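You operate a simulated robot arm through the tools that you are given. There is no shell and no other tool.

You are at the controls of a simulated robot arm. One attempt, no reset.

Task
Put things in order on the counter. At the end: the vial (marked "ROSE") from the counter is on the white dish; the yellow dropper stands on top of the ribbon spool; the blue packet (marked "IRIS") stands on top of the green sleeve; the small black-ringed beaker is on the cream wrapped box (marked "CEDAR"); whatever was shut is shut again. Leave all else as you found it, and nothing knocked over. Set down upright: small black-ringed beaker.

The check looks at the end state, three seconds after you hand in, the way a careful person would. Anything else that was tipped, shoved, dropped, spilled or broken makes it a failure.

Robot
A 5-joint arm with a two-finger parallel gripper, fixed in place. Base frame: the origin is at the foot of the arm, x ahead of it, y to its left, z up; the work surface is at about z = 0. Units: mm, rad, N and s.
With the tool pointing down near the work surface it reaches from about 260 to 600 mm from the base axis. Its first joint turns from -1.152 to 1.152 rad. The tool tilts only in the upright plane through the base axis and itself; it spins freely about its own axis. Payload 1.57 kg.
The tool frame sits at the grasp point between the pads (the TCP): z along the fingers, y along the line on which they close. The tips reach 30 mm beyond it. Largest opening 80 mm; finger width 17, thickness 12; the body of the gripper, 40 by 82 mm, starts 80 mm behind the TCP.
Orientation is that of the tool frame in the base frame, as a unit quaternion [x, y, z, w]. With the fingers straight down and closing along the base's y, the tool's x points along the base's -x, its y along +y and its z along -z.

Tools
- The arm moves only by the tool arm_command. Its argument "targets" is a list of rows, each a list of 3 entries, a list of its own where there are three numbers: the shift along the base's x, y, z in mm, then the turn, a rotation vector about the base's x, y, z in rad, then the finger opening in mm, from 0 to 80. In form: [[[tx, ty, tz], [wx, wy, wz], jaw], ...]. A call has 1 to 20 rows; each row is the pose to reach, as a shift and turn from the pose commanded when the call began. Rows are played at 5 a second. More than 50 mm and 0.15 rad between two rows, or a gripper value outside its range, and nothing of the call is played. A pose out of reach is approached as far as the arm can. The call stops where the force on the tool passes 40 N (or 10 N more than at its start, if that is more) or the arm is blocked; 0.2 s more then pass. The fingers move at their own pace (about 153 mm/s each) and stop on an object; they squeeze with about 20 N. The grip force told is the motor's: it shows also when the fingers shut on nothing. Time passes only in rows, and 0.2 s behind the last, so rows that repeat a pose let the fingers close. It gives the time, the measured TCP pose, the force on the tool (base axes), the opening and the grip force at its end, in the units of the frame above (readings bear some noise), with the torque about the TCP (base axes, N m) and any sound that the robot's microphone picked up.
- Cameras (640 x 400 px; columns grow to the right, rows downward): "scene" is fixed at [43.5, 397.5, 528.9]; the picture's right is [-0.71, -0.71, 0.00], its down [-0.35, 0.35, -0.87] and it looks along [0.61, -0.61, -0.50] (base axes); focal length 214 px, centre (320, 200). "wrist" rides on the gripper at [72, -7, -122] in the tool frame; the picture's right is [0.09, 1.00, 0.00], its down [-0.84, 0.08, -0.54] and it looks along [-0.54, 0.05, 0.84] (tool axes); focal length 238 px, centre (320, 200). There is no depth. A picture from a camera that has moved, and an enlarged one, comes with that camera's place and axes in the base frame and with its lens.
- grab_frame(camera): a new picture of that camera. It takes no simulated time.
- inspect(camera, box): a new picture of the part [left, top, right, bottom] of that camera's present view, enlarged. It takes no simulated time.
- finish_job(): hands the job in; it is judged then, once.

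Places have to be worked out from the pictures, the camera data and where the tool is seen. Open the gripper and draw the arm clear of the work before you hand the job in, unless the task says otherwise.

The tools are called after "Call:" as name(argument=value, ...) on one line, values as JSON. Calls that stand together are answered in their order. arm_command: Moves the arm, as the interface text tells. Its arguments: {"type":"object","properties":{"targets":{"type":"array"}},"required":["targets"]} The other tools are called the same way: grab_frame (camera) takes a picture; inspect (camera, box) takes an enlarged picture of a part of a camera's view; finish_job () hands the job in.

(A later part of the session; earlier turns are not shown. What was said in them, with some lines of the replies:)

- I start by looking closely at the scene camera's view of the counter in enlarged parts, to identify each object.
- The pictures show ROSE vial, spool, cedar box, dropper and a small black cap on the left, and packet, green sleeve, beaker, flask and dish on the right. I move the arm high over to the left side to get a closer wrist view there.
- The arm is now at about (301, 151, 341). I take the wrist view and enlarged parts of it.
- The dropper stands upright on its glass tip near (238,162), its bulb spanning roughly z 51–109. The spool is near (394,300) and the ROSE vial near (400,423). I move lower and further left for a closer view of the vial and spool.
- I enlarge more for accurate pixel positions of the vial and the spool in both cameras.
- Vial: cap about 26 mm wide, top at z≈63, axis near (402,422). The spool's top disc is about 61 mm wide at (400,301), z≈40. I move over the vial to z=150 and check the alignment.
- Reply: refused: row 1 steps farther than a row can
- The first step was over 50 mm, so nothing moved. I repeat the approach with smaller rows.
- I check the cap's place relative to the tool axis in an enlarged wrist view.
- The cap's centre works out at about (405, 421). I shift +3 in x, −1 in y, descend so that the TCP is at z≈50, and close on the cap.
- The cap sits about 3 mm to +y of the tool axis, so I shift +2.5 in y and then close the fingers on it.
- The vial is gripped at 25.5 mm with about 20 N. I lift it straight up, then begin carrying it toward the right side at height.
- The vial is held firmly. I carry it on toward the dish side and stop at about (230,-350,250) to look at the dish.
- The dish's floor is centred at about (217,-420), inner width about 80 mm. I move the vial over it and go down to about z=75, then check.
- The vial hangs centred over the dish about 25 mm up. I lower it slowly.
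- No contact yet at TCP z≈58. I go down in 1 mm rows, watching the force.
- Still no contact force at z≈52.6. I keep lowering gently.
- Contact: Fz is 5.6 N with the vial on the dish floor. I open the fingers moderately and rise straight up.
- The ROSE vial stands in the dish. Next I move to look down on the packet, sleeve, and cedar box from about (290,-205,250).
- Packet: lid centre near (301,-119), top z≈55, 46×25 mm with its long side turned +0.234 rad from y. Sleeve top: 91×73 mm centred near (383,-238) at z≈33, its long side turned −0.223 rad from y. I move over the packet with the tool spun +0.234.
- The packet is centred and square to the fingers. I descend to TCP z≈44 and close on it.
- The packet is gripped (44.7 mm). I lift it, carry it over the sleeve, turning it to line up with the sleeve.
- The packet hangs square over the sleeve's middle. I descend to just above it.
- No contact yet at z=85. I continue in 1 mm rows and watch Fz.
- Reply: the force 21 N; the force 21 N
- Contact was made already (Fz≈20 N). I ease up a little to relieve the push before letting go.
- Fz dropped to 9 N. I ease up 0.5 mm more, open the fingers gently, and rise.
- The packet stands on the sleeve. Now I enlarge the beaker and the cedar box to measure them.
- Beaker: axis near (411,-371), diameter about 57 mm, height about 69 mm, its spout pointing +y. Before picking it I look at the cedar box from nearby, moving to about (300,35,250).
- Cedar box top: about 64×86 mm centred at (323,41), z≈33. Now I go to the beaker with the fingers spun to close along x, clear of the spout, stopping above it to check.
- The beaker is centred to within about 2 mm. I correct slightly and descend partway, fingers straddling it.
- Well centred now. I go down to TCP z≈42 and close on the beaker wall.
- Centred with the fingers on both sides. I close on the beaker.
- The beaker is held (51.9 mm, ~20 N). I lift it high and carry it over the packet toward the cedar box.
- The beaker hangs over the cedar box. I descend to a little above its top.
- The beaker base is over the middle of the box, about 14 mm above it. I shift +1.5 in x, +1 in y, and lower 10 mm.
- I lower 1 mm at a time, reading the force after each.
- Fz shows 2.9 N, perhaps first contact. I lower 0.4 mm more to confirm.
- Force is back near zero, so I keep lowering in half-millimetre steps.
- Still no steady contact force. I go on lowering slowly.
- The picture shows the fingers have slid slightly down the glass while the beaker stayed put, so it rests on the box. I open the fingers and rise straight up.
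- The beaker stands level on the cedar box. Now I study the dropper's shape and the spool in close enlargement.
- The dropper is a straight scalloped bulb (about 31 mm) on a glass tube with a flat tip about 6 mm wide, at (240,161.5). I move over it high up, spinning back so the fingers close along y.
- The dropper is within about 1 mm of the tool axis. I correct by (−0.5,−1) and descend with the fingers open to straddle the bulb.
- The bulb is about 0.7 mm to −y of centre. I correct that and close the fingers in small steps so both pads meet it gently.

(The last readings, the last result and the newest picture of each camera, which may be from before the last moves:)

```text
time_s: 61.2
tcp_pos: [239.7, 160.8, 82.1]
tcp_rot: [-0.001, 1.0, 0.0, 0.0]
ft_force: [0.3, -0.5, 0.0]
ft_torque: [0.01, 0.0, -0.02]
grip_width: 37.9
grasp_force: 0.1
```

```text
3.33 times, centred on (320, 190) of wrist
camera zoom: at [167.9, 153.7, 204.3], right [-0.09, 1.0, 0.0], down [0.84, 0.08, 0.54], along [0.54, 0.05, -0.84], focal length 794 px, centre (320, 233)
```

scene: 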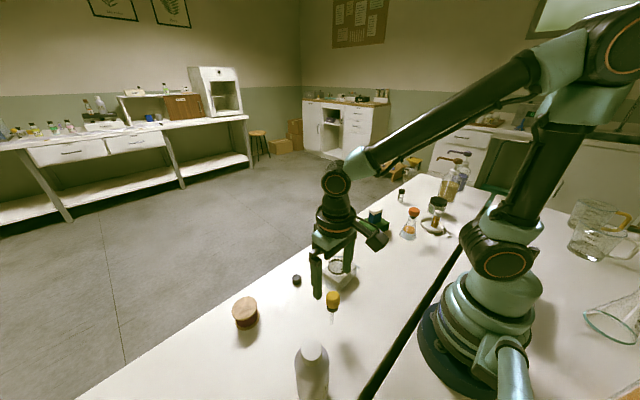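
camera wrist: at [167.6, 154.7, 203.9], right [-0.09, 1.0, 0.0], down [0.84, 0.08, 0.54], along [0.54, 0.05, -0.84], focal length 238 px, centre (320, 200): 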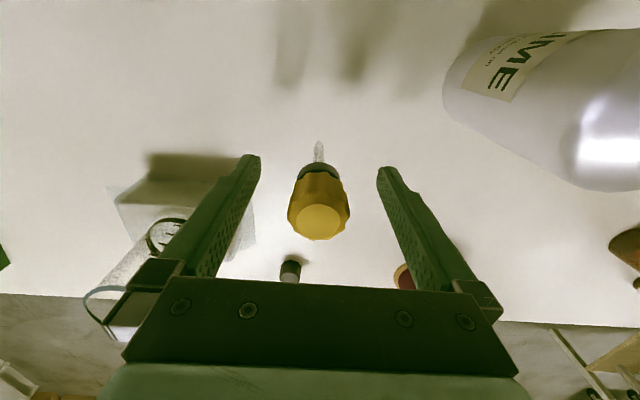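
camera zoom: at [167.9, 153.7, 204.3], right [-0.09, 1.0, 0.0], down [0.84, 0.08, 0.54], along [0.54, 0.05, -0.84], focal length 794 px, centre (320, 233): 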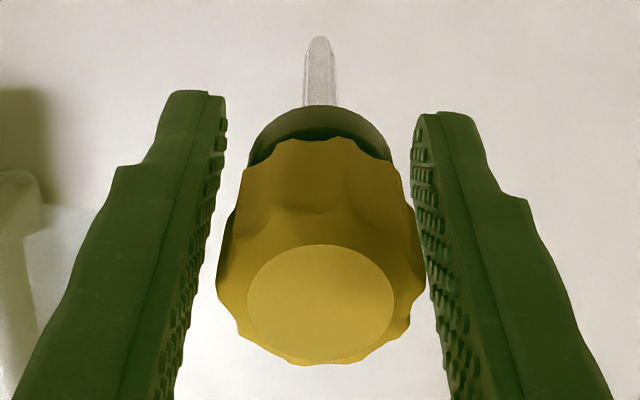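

The pads show a left gap of about 19 px and a right gap of about 6 px, so the bulb is 1 mm to +y. I shift +0.9 and look again.

Call:
arm_command(targets=[[[0, 0.5, 0], [0, 0, 0], 38], [[0, 0.9, 0], [0, 0, 0], 38], [[0, 0.9, 0], [0, 0, 0], 36.5], [[0, 0.9, 0], [0, 0, 0], 36.5]])

Call:
inspect(camera="wrist", box=[270, 130, 370, 250])

```text
time_s: 62.2
tcp_pos: [239.3, 161.3, 81.0]
tcp_rot: [0.0, 1.0, -0.001, 0.001]
ft_force: [0.0, 0.6, -0.3]
ft_torque: [0.03, -0.02, 0.0]
grip_width: 36.5
grasp_force: 0.1
```

```text
3.33 times, centred on (320, 190) of wrist
camera zoom: at [167.9, 154.1, 204.0], right [-0.09, 1.0, 0.0], down [0.84, 0.08, 0.54], along [0.54, 0.05, -0.84], focal length 794 px, centre (320, 233)
```

zoom: 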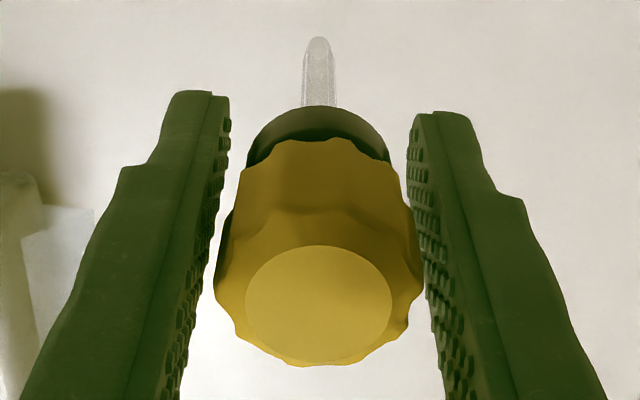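

The right pad is nearly touching while the left still has a small gap. I shift a further +0.8 in y.

Call:
arm_command(targets=[[[0, 0.4, 0], [0, 0, 0], 37], [[0, 0.8, 0], [0, 0, 0], 37], [[0, 0.8, 0], [0, 0, 0], 37], [[0, 0.8, 0], [0, 0, 0], 37]])

Call:
inspect(camera="wrist", box=[270, 130, 370, 250])

```text
time_s: 63.2
tcp_pos: [239.2, 160.3, 80.3]
tcp_rot: [-0.001, 1.0, 0.0, 0.0]
ft_force: [0.0, -0.4, 0.2]
ft_torque: [-0.02, 0.03, -0.02]
grip_width: 37.2
grasp_force: 0.0
```

```text
3.33 times, centred on (320, 190) of wrist
camera zoom: at [167.5, 155.1, 203.7], right [-0.09, 1.0, 0.0], down [0.84, 0.08, 0.54], along [0.54, 0.05, -0.84], focal length 794 px, centre (320, 233)
```

zoom: 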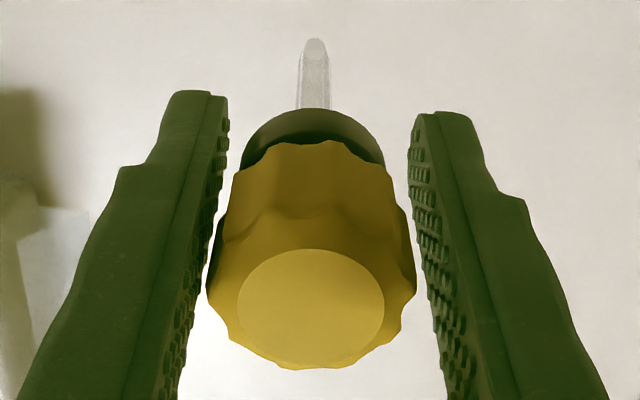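

Now the gaps are about 5 px left and 12 px right. I shift back −0.4 and close on the bulb.

Call:
arm_command(targets=[[[0, -0.4, 0], [0, 0, 0], 37], [[0, -0.4, 0], [0, 0, 0], 36], [[0, -0.4, 0], [0, 0, 0], 35], [[0, -0.4, 0], [0, 0, 0], 34], [[0, -0.4, 0], [0, 0, 0], 33], [[0, -0.4, 0], [0, 0, 0], 32], [[0, -0.4, 0], [0, 0, 0], 30], [[0, -0.4, 0], [0, 0, 0], 27], [[0, -0.4, 0], [0, 0, 0], 27]])

Call:
inspect(camera="wrist", box=[270, 130, 370, 250])

Call:
inspect(camera="scene", box=[300, 270, 360, 330])

```text
time_s: 65.2
tcp_pos: [237.3, 161.1, 80.5]
tcp_rot: [0.0, 1.0, 0.0, 0.0]
ft_force: [-0.5, -0.3, 0.3]
ft_torque: [-0.01, 0.03, -0.02]
grip_width: 29.8
grasp_force: 5.8
```

```text
3.33 times, centred on (320, 190) of wrist
camera zoom: at [168.0, 154.8, 204.0], right [-0.09, 1.0, 0.0], down [0.84, 0.08, 0.54], along [0.54, 0.05, -0.84], focal length 794 px, centre (320, 233)
```

zoom: 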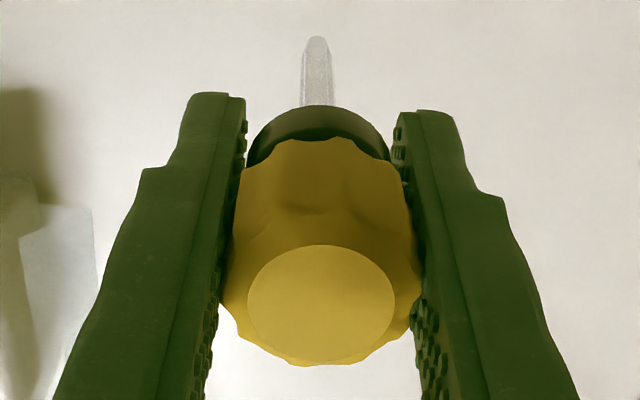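

```text
6.67 times, centred on (330, 300) of scene
camera zoom: at [43.5, 397.5, 528.9], right [-0.71, -0.71, 0.0], down [-0.35, 0.35, -0.87], along [0.61, -0.61, -0.5], focal length 1430 px, centre (253, -467)
```

zoom: 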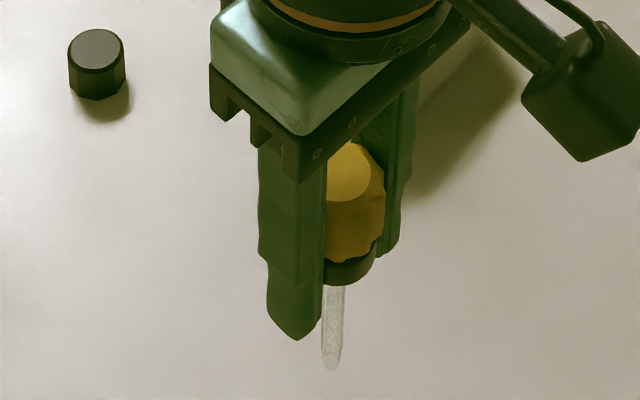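

The grip reads only 5.8 N at 29.8 mm, so the bulb seems soft. I hold at 29 mm and read again.

Call:
arm_command(targets=[[[0, 0, 0], [0, 0, 0], 29], [[0, 0, 0], [0, 0, 0], 29]])

```text
time_s: 65.8
tcp_pos: [239.1, 160.9, 81.7]
tcp_rot: [-0.001, 1.0, 0.0, 0.0]
ft_force: [-0.1, 0.1, 0.6]
ft_torque: [0.0, 0.0, 0.01]
grip_width: 30.4
grasp_force: 0.7
```

The squeeze follows the commanded width, and the bulb is compliant, so I use a light grip of about 6 N (target 27). I lift a few millimetres to test.

Call:
arm_command(targets=[[[0, 0, 0], [0, 0, 0], 27], [[0, 0, 0], [0, 0, 0], 27], [[0, 0, 2], [0, 0, 0], 27], [[0, 0, 5], [0, 0, 0], 27], [[0, 0, 10], [0, 0, 0], 27], [[0, 0, 10], [0, 0, 0], 27]])

Call:
inspect(camera="wrist", box=[270, 130, 370, 250])

Call:
inspect(camera="scene", box=[300, 270, 360, 330])

```text
time_s: 67.2
tcp_pos: [239.1, 161.0, 92.4]
tcp_rot: [0.0, 1.0, 0.0, 0.0]
ft_force: [-0.1, 0.6, -0.2]
ft_torque: [-0.03, 0.01, 0.01]
grip_width: 29.7
grasp_force: 6.3
```

```text
3.33 times, centred on (320, 190) of wrist
camera zoom: at [167.2, 155.6, 214.4], right [-0.09, 1.0, 0.0], down [0.84, 0.08, 0.54], along [0.54, 0.05, -0.84], focal length 794 px, centre (320, 233)
```

zoom: 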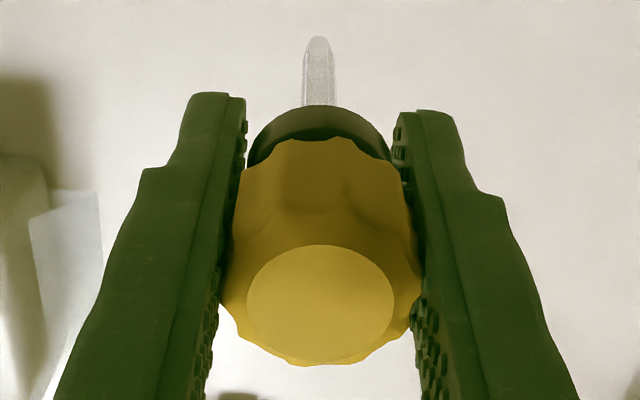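

```text
6.67 times, centred on (330, 300) of scene
camera zoom: at [43.5, 397.5, 528.9], right [-0.71, -0.71, 0.0], down [-0.35, 0.35, -0.87], along [0.61, -0.61, -0.5], focal length 1430 px, centre (253, -467)
```

zoom: 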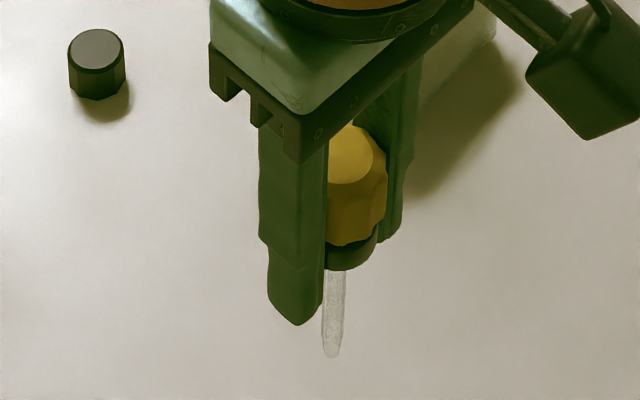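

The dropper came up cleanly and hangs straight. I raise it and carry it slowly over toward the spool.

Call:
arm_command(targets=[[[0, 0, 10], [0, 0, 0], 27], [[0, 0, 30], [0, 0, 0], 27], [[0, 0, 55], [0, 0, 0], 27], [[0, 0, 80], [0, 0, 0], 27], [[8, 7, 98], [0, 0, 0], 27], [[25, 22, 105], [0, 0, 0], 27], [[45, 40, 105], [0, 0, 0], 27], [[65, 58, 105], [0, 0, 0], 27], [[85, 76, 105], [0, 0, 0], 27], [[105, 94, 105], [0, 0, 0], 27], [[125, 112, 105], [0, 0, 0], 27], [[140, 126, 105], [0, 0, 0], 27], [[150, 134, 105], [0, 0, 0], 27], [[156, 139, 105], [0, 0, 0], 27], [[156, 139, 105], [0, 0, 0], 27], [[156, 139, 105], [0, 0, 0], 27]])

Call:
grab_frame(camera="wrist")

Call:
inspect(camera="wrist", box=[260, 60, 380, 240])

Call:
inspect(camera="scene", box=[200, 240, 300, 340])

```text
time_s: 70.6
tcp_pos: [396.0, 301.1, 196.2]
tcp_rot: [-0.001, 1.0, -0.001, 0.0]
ft_force: [-0.9, -0.4, -0.4]
ft_torque: [0.02, 0.03, -0.01]
grip_width: 29.7
grasp_force: 5.8
```

```text
taken
camera wrist: at [323.8, 293.9, 318.4], right [-0.09, 1.0, 0.0], down [0.84, 0.08, 0.54], along [0.54, 0.05, -0.84], focal length 238 px, centre (320, 200)
```

wrist: 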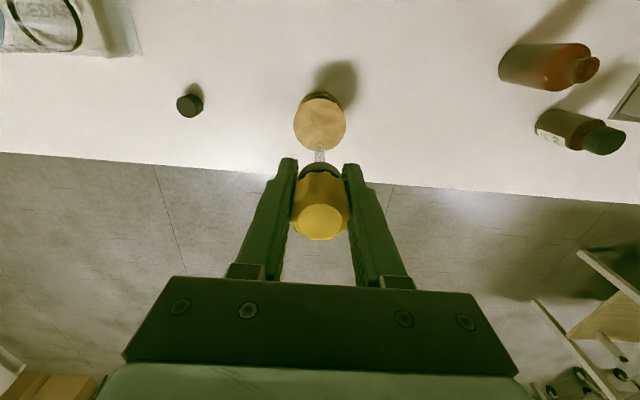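

```text
2.22 times, centred on (320, 150) of wrist
camera zoom: at [323.8, 293.9, 318.4], right [-0.09, 1.0, 0.0], down [0.84, 0.08, 0.54], along [0.54, 0.05, -0.84], focal length 530 px, centre (320, 311)
```

zoom: 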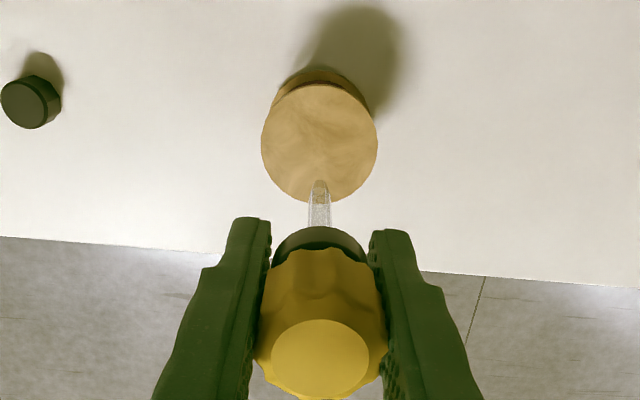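

```text
4.00 times, centred on (250, 290) of scene
camera zoom: at [43.5, 397.5, 528.9], right [-0.71, -0.71, 0.0], down [-0.35, 0.35, -0.87], along [0.61, -0.61, -0.5], focal length 858 px, centre (600, -160)
```

zoom: 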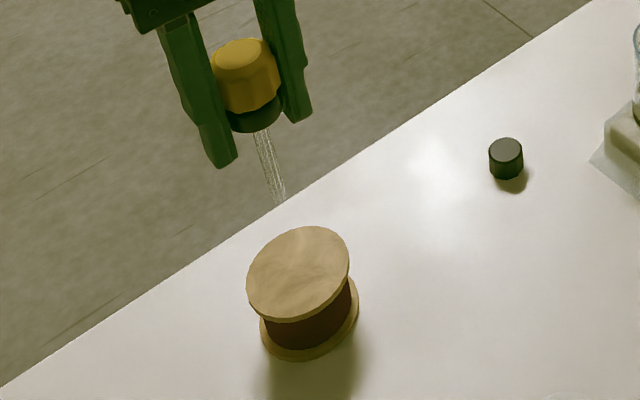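

Spool top centre is at about (400,301); I need +4.3 in x. I shift and descend to leave the tip roughly 8 mm above the disc.

Call:
arm_command(targets=[[[2, 0, 0], [0, 0, 0], 27], [[4.3, 0, -8], [0, 0, 0], 27], [[4.3, 0, -24], [0, 0, 0], 27], [[4.3, 0, -42], [0, 0, 0], 27], [[4.3, 0, -56], [0, 0, 0], 27], [[4.3, 0, -63], [0, 0, 0], 27], [[4.3, 0, -65], [0, 0, 0], 27], [[4.3, 0, -65], [0, 0, 0], 27], [[4.3, 0, -65], [0, 0, 0], 27]])

Call:
inspect(camera="wrist", box=[260, 80, 380, 240])

Call:
inspect(camera="scene", box=[210, 260, 290, 340])

```text
time_s: 72.6
tcp_pos: [400.8, 298.3, 130.7]
tcp_rot: [0.0, 1.0, 0.0, 0.0]
ft_force: [-0.2, -0.7, -0.8]
ft_torque: [0.02, 0.01, 0.04]
grip_width: 29.4
grasp_force: 6.5
```

```text
2.50 times, centred on (320, 160) of wrist
camera zoom: at [329.5, 292.8, 253.7], right [-0.09, 1.0, 0.0], down [0.84, 0.08, 0.54], along [0.54, 0.05, -0.84], focal length 596 px, centre (320, 300)
```

zoom: 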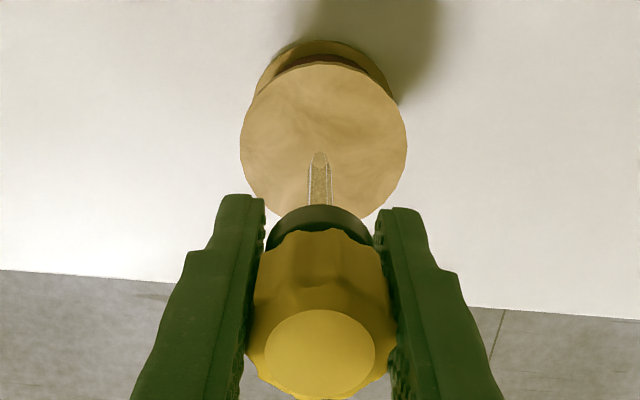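

```text
5.00 times, centred on (250, 300) of scene
camera zoom: at [43.5, 397.5, 528.9], right [-0.71, -0.71, 0.0], down [-0.35, 0.35, -0.87], along [0.61, -0.61, -0.5], focal length 1072 px, centre (670, -300)
```

zoom: 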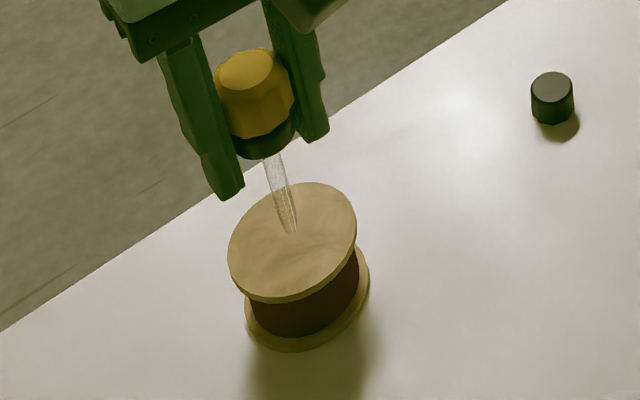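

The tip is about 7 mm above the disc and within 2 mm of its centre. I nudge (−0.5,+1.3) and lower 4 mm.

Call:
arm_command(targets=[[[-0.3, 0.6, -1], [0, 0, 0], 27], [[-0.5, 1.3, -2.5], [0, 0, 0], 27], [[-0.5, 1.3, -4], [0, 0, 0], 27], [[-0.5, 1.3, -4], [0, 0, 0], 27]])

Call:
inspect(camera="scene", box=[230, 280, 270, 320])

Call:
inspect(camera="wrist", box=[290, 110, 350, 240])

```text
time_s: 73.6
tcp_pos: [399.7, 299.9, 127.6]
tcp_rot: [-0.001, 1.0, -0.001, 0.001]
ft_force: [-0.1, 1.3, 2.2]
ft_torque: [0.04, 0.04, 0.0]
grip_width: 29.6
grasp_force: 6.4
```

```text
10.00 times, centred on (250, 300) of scene
camera zoom: at [43.5, 397.5, 528.9], right [-0.71, -0.71, 0.0], down [-0.35, 0.35, -0.87], along [0.61, -0.61, -0.5], focal length 2145 px, centre (1020, -800)
```

zoom: 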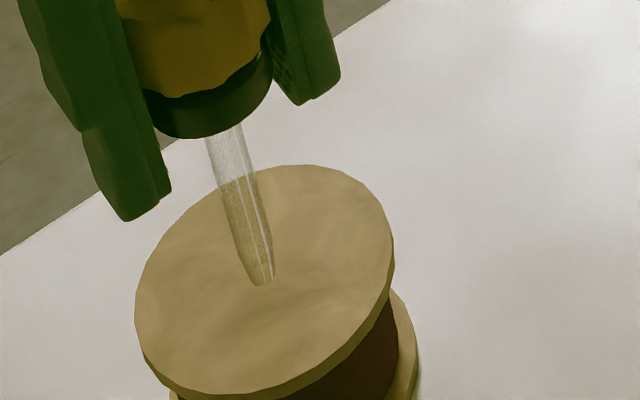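

```text
3.08 times, centred on (320, 175) of wrist
camera zoom: at [327.8, 293.9, 249.8], right [-0.09, 1.0, 0.0], down [0.84, 0.08, 0.54], along [0.54, 0.05, -0.84], focal length 733 px, centre (320, 277)
```

zoom: 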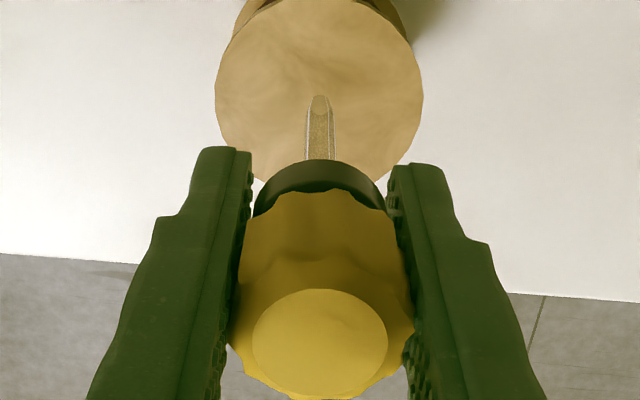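

Fz reads 2.2 N and the tip looks to be at the disc. I hold to read the force again.

Call:
arm_command(targets=[[[0, 0, 0], [0, 0, 0], 27], [[0, 0, 0], [0, 0, 0], 27]])

```text
time_s: 74.2
tcp_pos: [399.6, 300.4, 127.7]
tcp_rot: [0.0, 1.0, -0.001, 0.0]
ft_force: [0.4, 0.4, 4.5]
ft_torque: [0.05, -0.05, 0.0]
grip_width: 29.5
grasp_force: 5.9
```

Contact confirmed (4.5 N), and the dropper's axis lines up with the vertical vanishing point in the scene view. I ease up 0.3 mm and check the force before letting go.

Call:
arm_command(targets=[[[0, 0, 0.3], [0, 0, 0], 27], [[0, 0, 0.3], [0, 0, 0], 27], [[0, 0, 0.3], [0, 0, 0], 27]])

Call:
inspect(camera="wrist", box=[290, 110, 350, 240])

Call:
inspect(camera="scene", box=[225, 265, 275, 320])

```text
time_s: 75.0
tcp_pos: [398.7, 300.3, 126.8]
tcp_rot: [-0.001, 1.0, 0.0, 0.0]
ft_force: [0.4, 0.0, 4.0]
ft_torque: [-0.07, -0.06, 0.03]
grip_width: 29.6
grasp_force: 5.9
```

```text
3.08 times, centred on (320, 175) of wrist
camera zoom: at [327.7, 294.2, 249.7], right [-0.09, 1.0, 0.0], down [0.84, 0.08, 0.54], along [0.54, 0.05, -0.84], focal length 733 px, centre (320, 277)
```

zoom: 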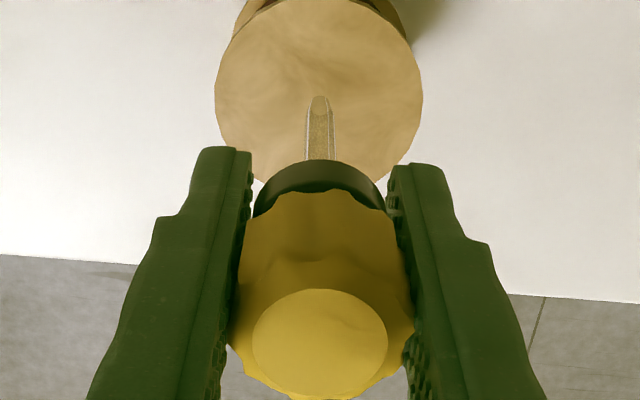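

```text
7.27 times, centred on (250, 292) of scene
camera zoom: at [43.5, 397.5, 528.9], right [-0.71, -0.71, 0.0], down [-0.35, 0.35, -0.87], along [0.61, -0.61, -0.5], focal length 1560 px, centre (829, -473)
```

zoom: 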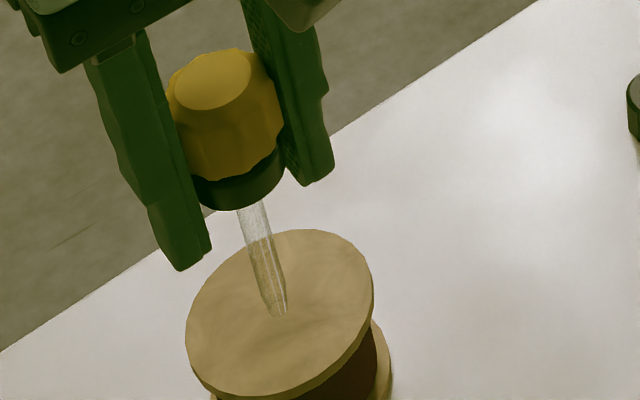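

Still 4 N. I ease up a further 0.3 mm.

Call:
arm_command(targets=[[[0, 0, 0.3], [0, 0, 0], 27], [[0, 0, 0.3], [0, 0, 0], 27], [[0, 0, 0.3], [0, 0, 0], 27]])

```text
time_s: 75.8
tcp_pos: [399.7, 300.7, 126.3]
tcp_rot: [-0.001, 1.0, 0.0, 0.0]
ft_force: [-1.2, 0.3, 6.6]
ft_torque: [0.01, 0.02, 0.02]
grip_width: 29.5
grasp_force: 6.4
```

The arm drifts slightly downward (6.6 N). I ease up 0.6 mm more.

Call:
arm_command(targets=[[[0, 0, 0.6], [0, 0, 0], 27], [[0, 0, 0.6], [0, 0, 0], 27]])

```text
time_s: 76.4
tcp_pos: [397.8, 300.3, 128.2]
tcp_rot: [-0.001, 1.0, 0.0, -0.001]
ft_force: [-0.8, 0.8, -0.7]
ft_torque: [0.01, -0.01, -0.01]
grip_width: 29.7
grasp_force: 6.1
```

Now the force is zero, so the tip may be just off. I lower 0.3 mm.

Call:
arm_command(targets=[[[0, 0, -0.3], [0, 0, 0], 27], [[0, 0, -0.3], [0, 0, 0], 27]])

Call:
inspect(camera="scene", box=[235, 285, 265, 315])

```text
time_s: 77.0
tcp_pos: [399.1, 300.9, 128.1]
tcp_rot: [-0.002, 1.0, 0.0, 0.0]
ft_force: [-0.6, 0.5, -0.4]
ft_torque: [-0.01, 0.01, -0.02]
grip_width: 29.6
grasp_force: 5.7
```

```text
13.33 times, centred on (250, 300) of scene
camera zoom: at [43.5, 397.5, 528.9], right [-0.71, -0.71, 0.0], down [-0.35, 0.35, -0.87], along [0.61, -0.61, -0.5], focal length 2860 px, centre (1253, -1133)
```

zoom: 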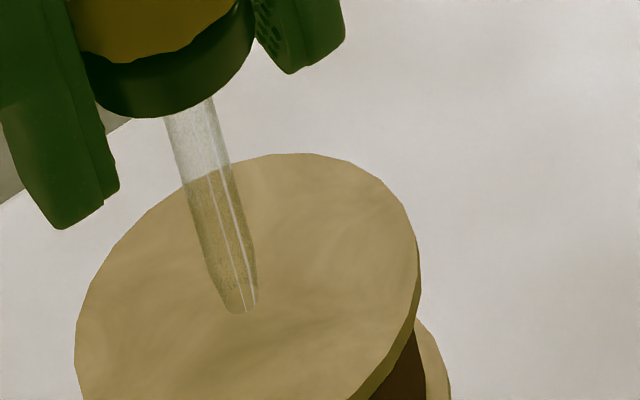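

The tip is about half a millimetre off the disc. I lower 0.4 mm and read the force.

Call:
arm_command(targets=[[[0, 0, -0.4], [0, 0, 0], 27], [[0, 0, -0.4], [0, 0, 0], 27]])

```text
time_s: 77.6
tcp_pos: [399.4, 299.6, 127.1]
tcp_rot: [0.0, 1.0, 0.0, 0.0]
ft_force: [0.4, -0.8, -0.7]
ft_torque: [-0.01, -0.01, 0.0]
grip_width: 29.6
grasp_force: 6.3
```

Call:
arm_command(targets=[[[0, 0, -0.3], [0, 0, 0], 27], [[0, 0, -0.3], [0, 0, 0], 27]])

```text
time_s: 78.2
tcp_pos: [399.9, 300.1, 127.6]
tcp_rot: [-0.001, 1.0, 0.001, 0.0]
ft_force: [0.7, -0.3, 1.6]
ft_torque: [-0.05, -0.05, 0.0]
grip_width: 29.6
grasp_force: 6.3
```

Fz is about 1.6 N, so contact is light. I lower 0.2 mm more to be sure it bears on the disc.

Call:
arm_command(targets=[[[0, 0, -0.2], [0, 0, 0], 27], [[0, 0, -0.2], [0, 0, 0], 27]])

```text
time_s: 78.8
tcp_pos: [399.6, 300.6, 125.9]
tcp_rot: [0.0, 1.0, 0.0, 0.0]
ft_force: [-1.5, -0.6, 5.4]
ft_torque: [-0.1, 0.03, 0.05]
grip_width: 29.5
grasp_force: 6.1
```

Contact is firm now (5.4 N). I ease 0.2 mm and open the fingers evenly, then look before moving off.

Call:
arm_command(targets=[[[0, 0, 0.2], [0, 0, 0], 27], [[0, 0, 0.2], [0, 0, 0], 38], [[0, 0, 0.2], [0, 0, 0], 48], [[0, 0, 0.2], [0, 0, 0], 60], [[0, 0, 0.2], [0, 0, 0], 70], [[0, 0, 0.2], [0, 0, 0], 70]])

Call:
grab_frame(camera="wrist")

Call:
inspect(camera="scene", box=[220, 255, 280, 325])

```text
time_s: 80.2
tcp_pos: [399.8, 300.5, 129.0]
tcp_rot: [0.0, 1.0, 0.0, -0.001]
ft_force: [-0.2, 0.6, 0.0]
ft_torque: [0.01, 0.05, 0.0]
grip_width: 70.0
grasp_force: 0.0
```

```text
taken
camera wrist: at [327.6, 294.8, 250.0], right [-0.09, 1.0, 0.0], down [0.84, 0.08, 0.54], along [0.54, 0.05, -0.84], focal length 238 px, centre (320, 200)
```

wrist: 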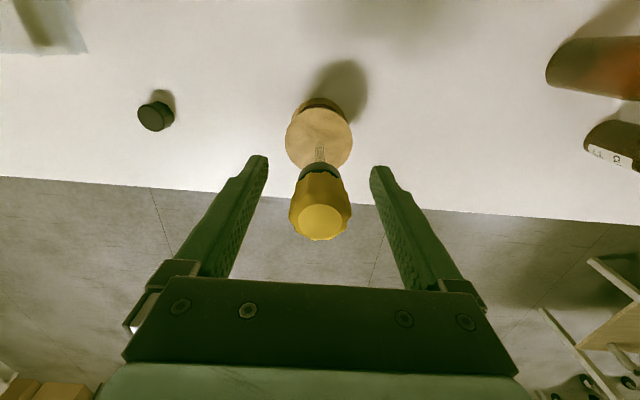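

```text
5.71 times, centred on (250, 290) of scene
camera zoom: at [43.5, 397.5, 528.9], right [-0.71, -0.71, 0.0], down [-0.35, 0.35, -0.87], along [0.61, -0.61, -0.5], focal length 1226 px, centre (720, -314)
```

zoom: 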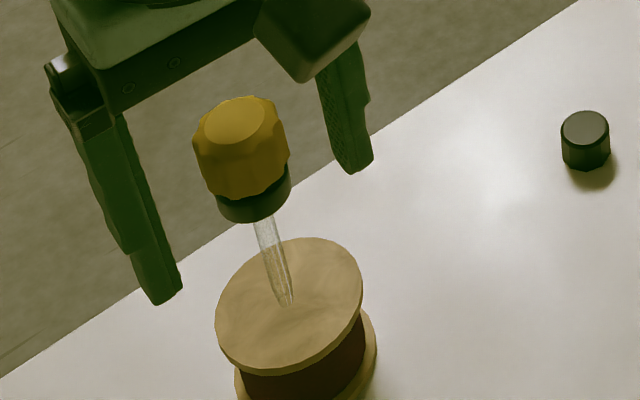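

The dropper stands free on the spool. I rise straight up, slowly at first.

Call:
arm_command(targets=[[[0, 0, 5], [0, 0, 0], 74], [[0, 0, 15], [0, 0, 0], 76], [[0, 0, 30], [0, 0, 0], 76], [[0, 0, 50], [0, 0, 0], 76], [[0, 0, 75], [0, 0, 0], 76], [[0, 0, 105], [0, 0, 0], 76], [[0, 0, 140], [0, 0, 0], 76], [[0, 0, 170], [0, 0, 0], 76], [[0, 0, 170], [0, 0, 0], 76]])

Call:
grab_frame(camera="wrist")

Call:
inspect(camera="scene", box=[220, 255, 280, 325])

```text
time_s: 82.2
tcp_pos: [399.6, 299.6, 297.7]
tcp_rot: [-0.001, 1.0, -0.001, 0.0]
ft_force: [0.2, -0.7, 0.3]
ft_torque: [0.0, -0.03, 0.02]
grip_width: 76.0
grasp_force: 0.0
```

```text
taken
camera wrist: at [327.1, 292.5, 420.1], right [-0.09, 1.0, 0.0], down [0.84, 0.08, 0.54], along [0.54, 0.05, -0.84], focal length 238 px, centre (320, 200)
```

wrist: 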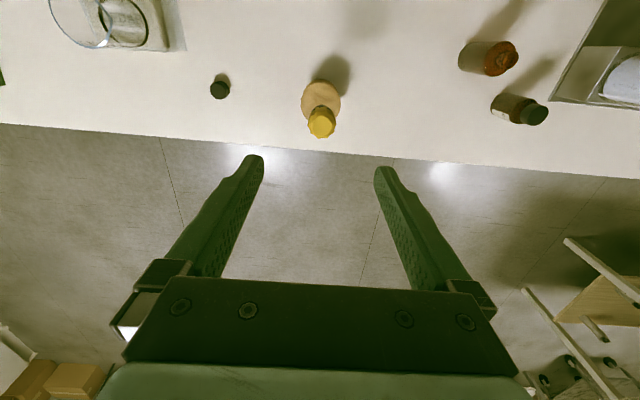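

```text
5.71 times, centred on (250, 290) of scene
camera zoom: at [43.5, 397.5, 528.9], right [-0.71, -0.71, 0.0], down [-0.35, 0.35, -0.87], along [0.61, -0.61, -0.5], focal length 1226 px, centre (720, -314)
```

zoom: 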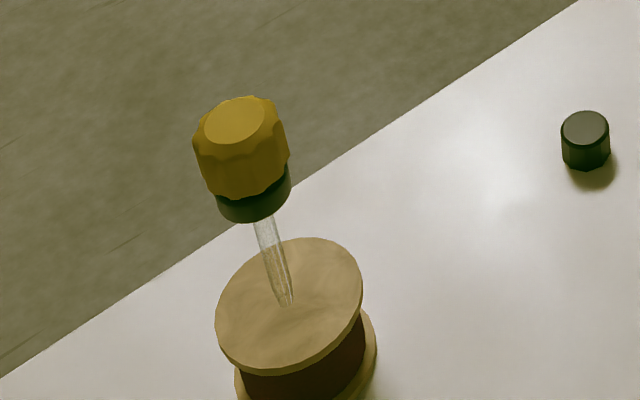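

The dropper stands steady. I draw the arm back high to its starting area.

Call:
arm_command(targets=[[[0, 0, 20], [0, 0, 0], 80], [[-3, -25, 45], [0, 0, 0], 80], [[-6, -65, 45], [0, 0, 0], 80], [[-10, -107, 45], [0, 0, 0], 80], [[-14, -149, 45], [0, 0, 0], 80], [[-18, -191, 45], [0, 0, 0], 80], [[-22, -233, 45], [0, 0, 0], 80], [[-26, -275, 45], [0, 0, 0], 80], [[-22, -317, 45], [0, 0, 0], 80], [[-16, -359, 45], [0, 0, 0], 80], [[-10, -401, 45], [0, 0, 0], 80], [[-4, -440, 45], [0, 0, 0], 80], [[0, -472, 45], [0, 0, 0], 80], [[0, -472, 45], [0, 0, 0], 80]])

Call:
grab_frame(camera="scene")

Call:
inspect(camera="scene", box=[340, 160, 500, 260])

Call:
inspect(camera="scene", box=[160, 230, 400, 390])

Call:
grab_frame(camera="wrist")

```text
time_s: 85.2
tcp_pos: [399.4, -173.8, 340.1]
tcp_rot: [-0.001, 1.0, 0.0, 0.0]
ft_force: [-0.1, 0.3, -0.9]
ft_torque: [0.04, -0.01, 0.0]
grip_width: 80.0
grasp_force: 0.1
```

```text
taken
```

scene: 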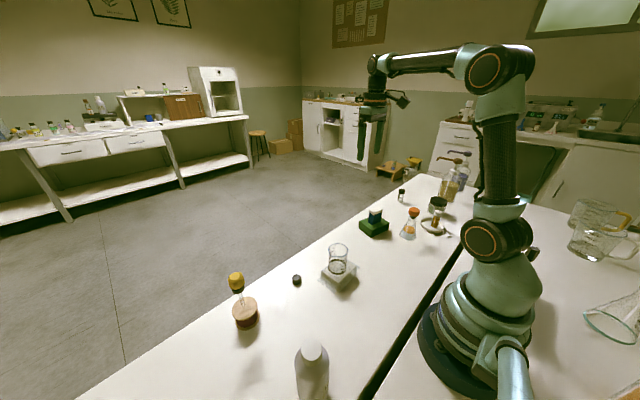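

```text
4.00 times, centred on (420, 210) of scene
camera zoom: at [43.5, 397.5, 528.9], right [-0.71, -0.71, 0.0], down [-0.35, 0.35, -0.87], along [0.61, -0.61, -0.5], focal length 858 px, centre (-80, 160)
```

zoom: 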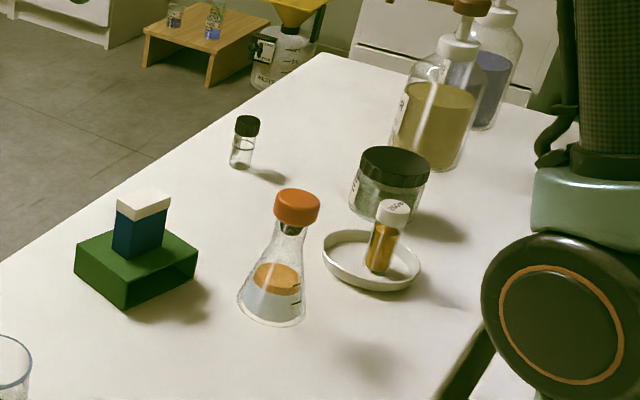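

```text
2.50 times, centred on (280, 310) of scene
camera zoom: at [43.5, 397.5, 528.9], right [-0.71, -0.71, 0.0], down [-0.35, 0.35, -0.87], along [0.61, -0.61, -0.5], focal length 536 px, centre (420, -75)
```

zoom: 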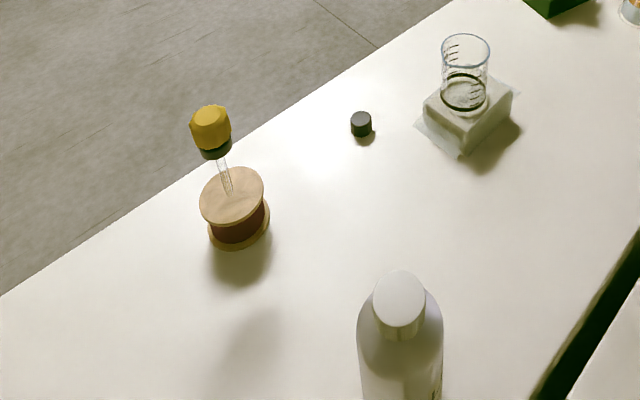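

```text
taken
camera wrist: at [327.1, -179.4, 462.9], right [-0.09, 1.0, 0.0], down [0.84, 0.08, 0.54], along [0.54, 0.05, -0.84], focal length 238 px, centre (320, 200)
```

wrist: 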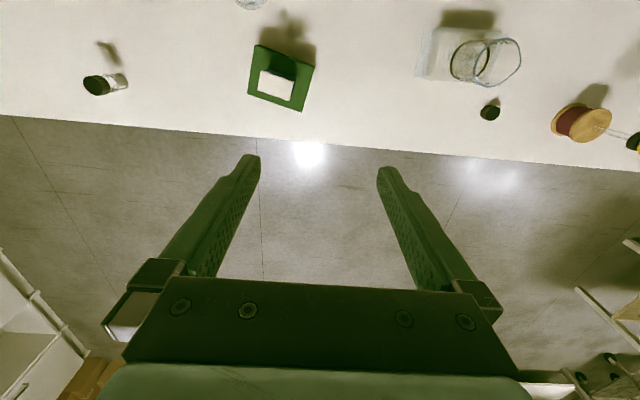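

All four items are in place and the other objects look unmoved. I check the beaker and dropper once more up close before handing in.

Call:
inspect(camera="scene", box=[310, 235, 370, 300])

Call:
inspect(camera="scene", box=[220, 260, 280, 335])

Call:
inspect(camera="wrist", box=[400, 0, 640, 160])

```text
6.15 times, centred on (340, 268) of scene
camera zoom: at [43.5, 397.5, 528.9], right [-0.71, -0.71, 0.0], down [-0.35, 0.35, -0.87], along [0.61, -0.61, -0.5], focal length 1320 px, centre (197, -215)
```

zoom: 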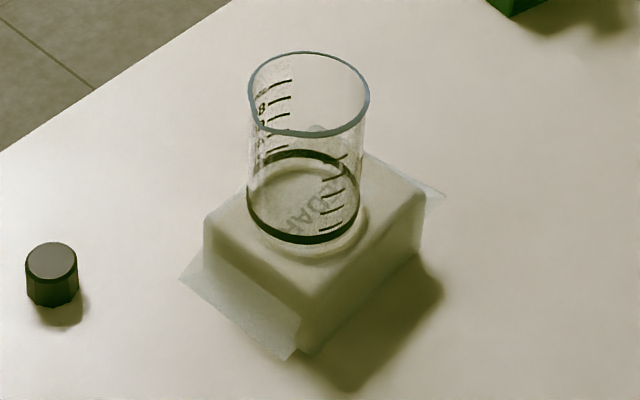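

```text
5.33 times, centred on (250, 298) of scene
camera zoom: at [43.5, 397.5, 528.9], right [-0.71, -0.71, 0.0], down [-0.35, 0.35, -0.87], along [0.61, -0.61, -0.5], focal length 1144 px, centre (693, -320)
```

zoom: 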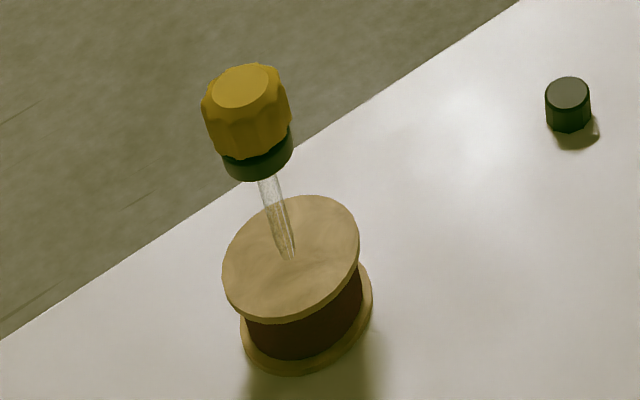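

```text
2.50 times, centred on (520, 80) of wrist
camera zoom: at [327.1, -179.4, 462.9], right [-0.09, 1.0, 0.0], down [0.84, 0.08, 0.54], along [0.54, 0.05, -0.84], focal length 596 px, centre (-180, 500)
```

zoom: 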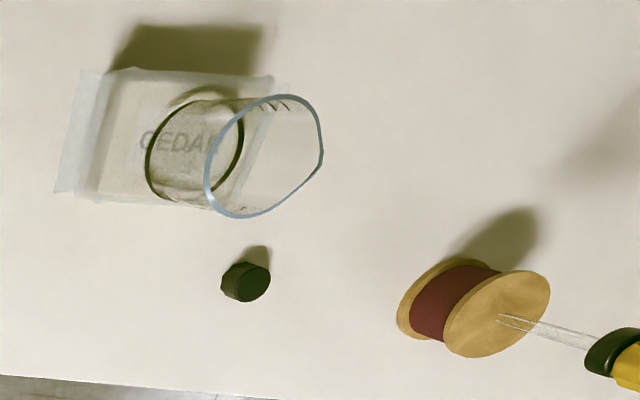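

The beaker sits level within the box top, the dropper stands on the spool, the packet is on the sleeve and the vial is in the dish. The gripper is open and the arm is clear, so I hand in.

Call:
finish_job()

```text
The job is handed in.
```

The job is handed in, and in the final pictures all four items were where you asked, with nothing knocked over:

- **ROSE vial:** standing in the white dish.
- **Blue packet:** standing on top of the green sleeve. I never saw its "IRIS" label; it was the only blue packet on the counter.
- **Black-ringed beaker:** upright and level on the cream CEDAR box.
- **Yellow dropper:** standing on its narrow tip near the centre of the ribbon spool. It is the least stable of the four, with a tip only about 6 mm wide, but it stood steady after release.

I opened nothing, so nothing needed shutting again. The sleeve, box, spool and other objects looked unmoved when I compared them with the starting pictures. The gripper is open and the arm is back near its starting position, clear of the counter.
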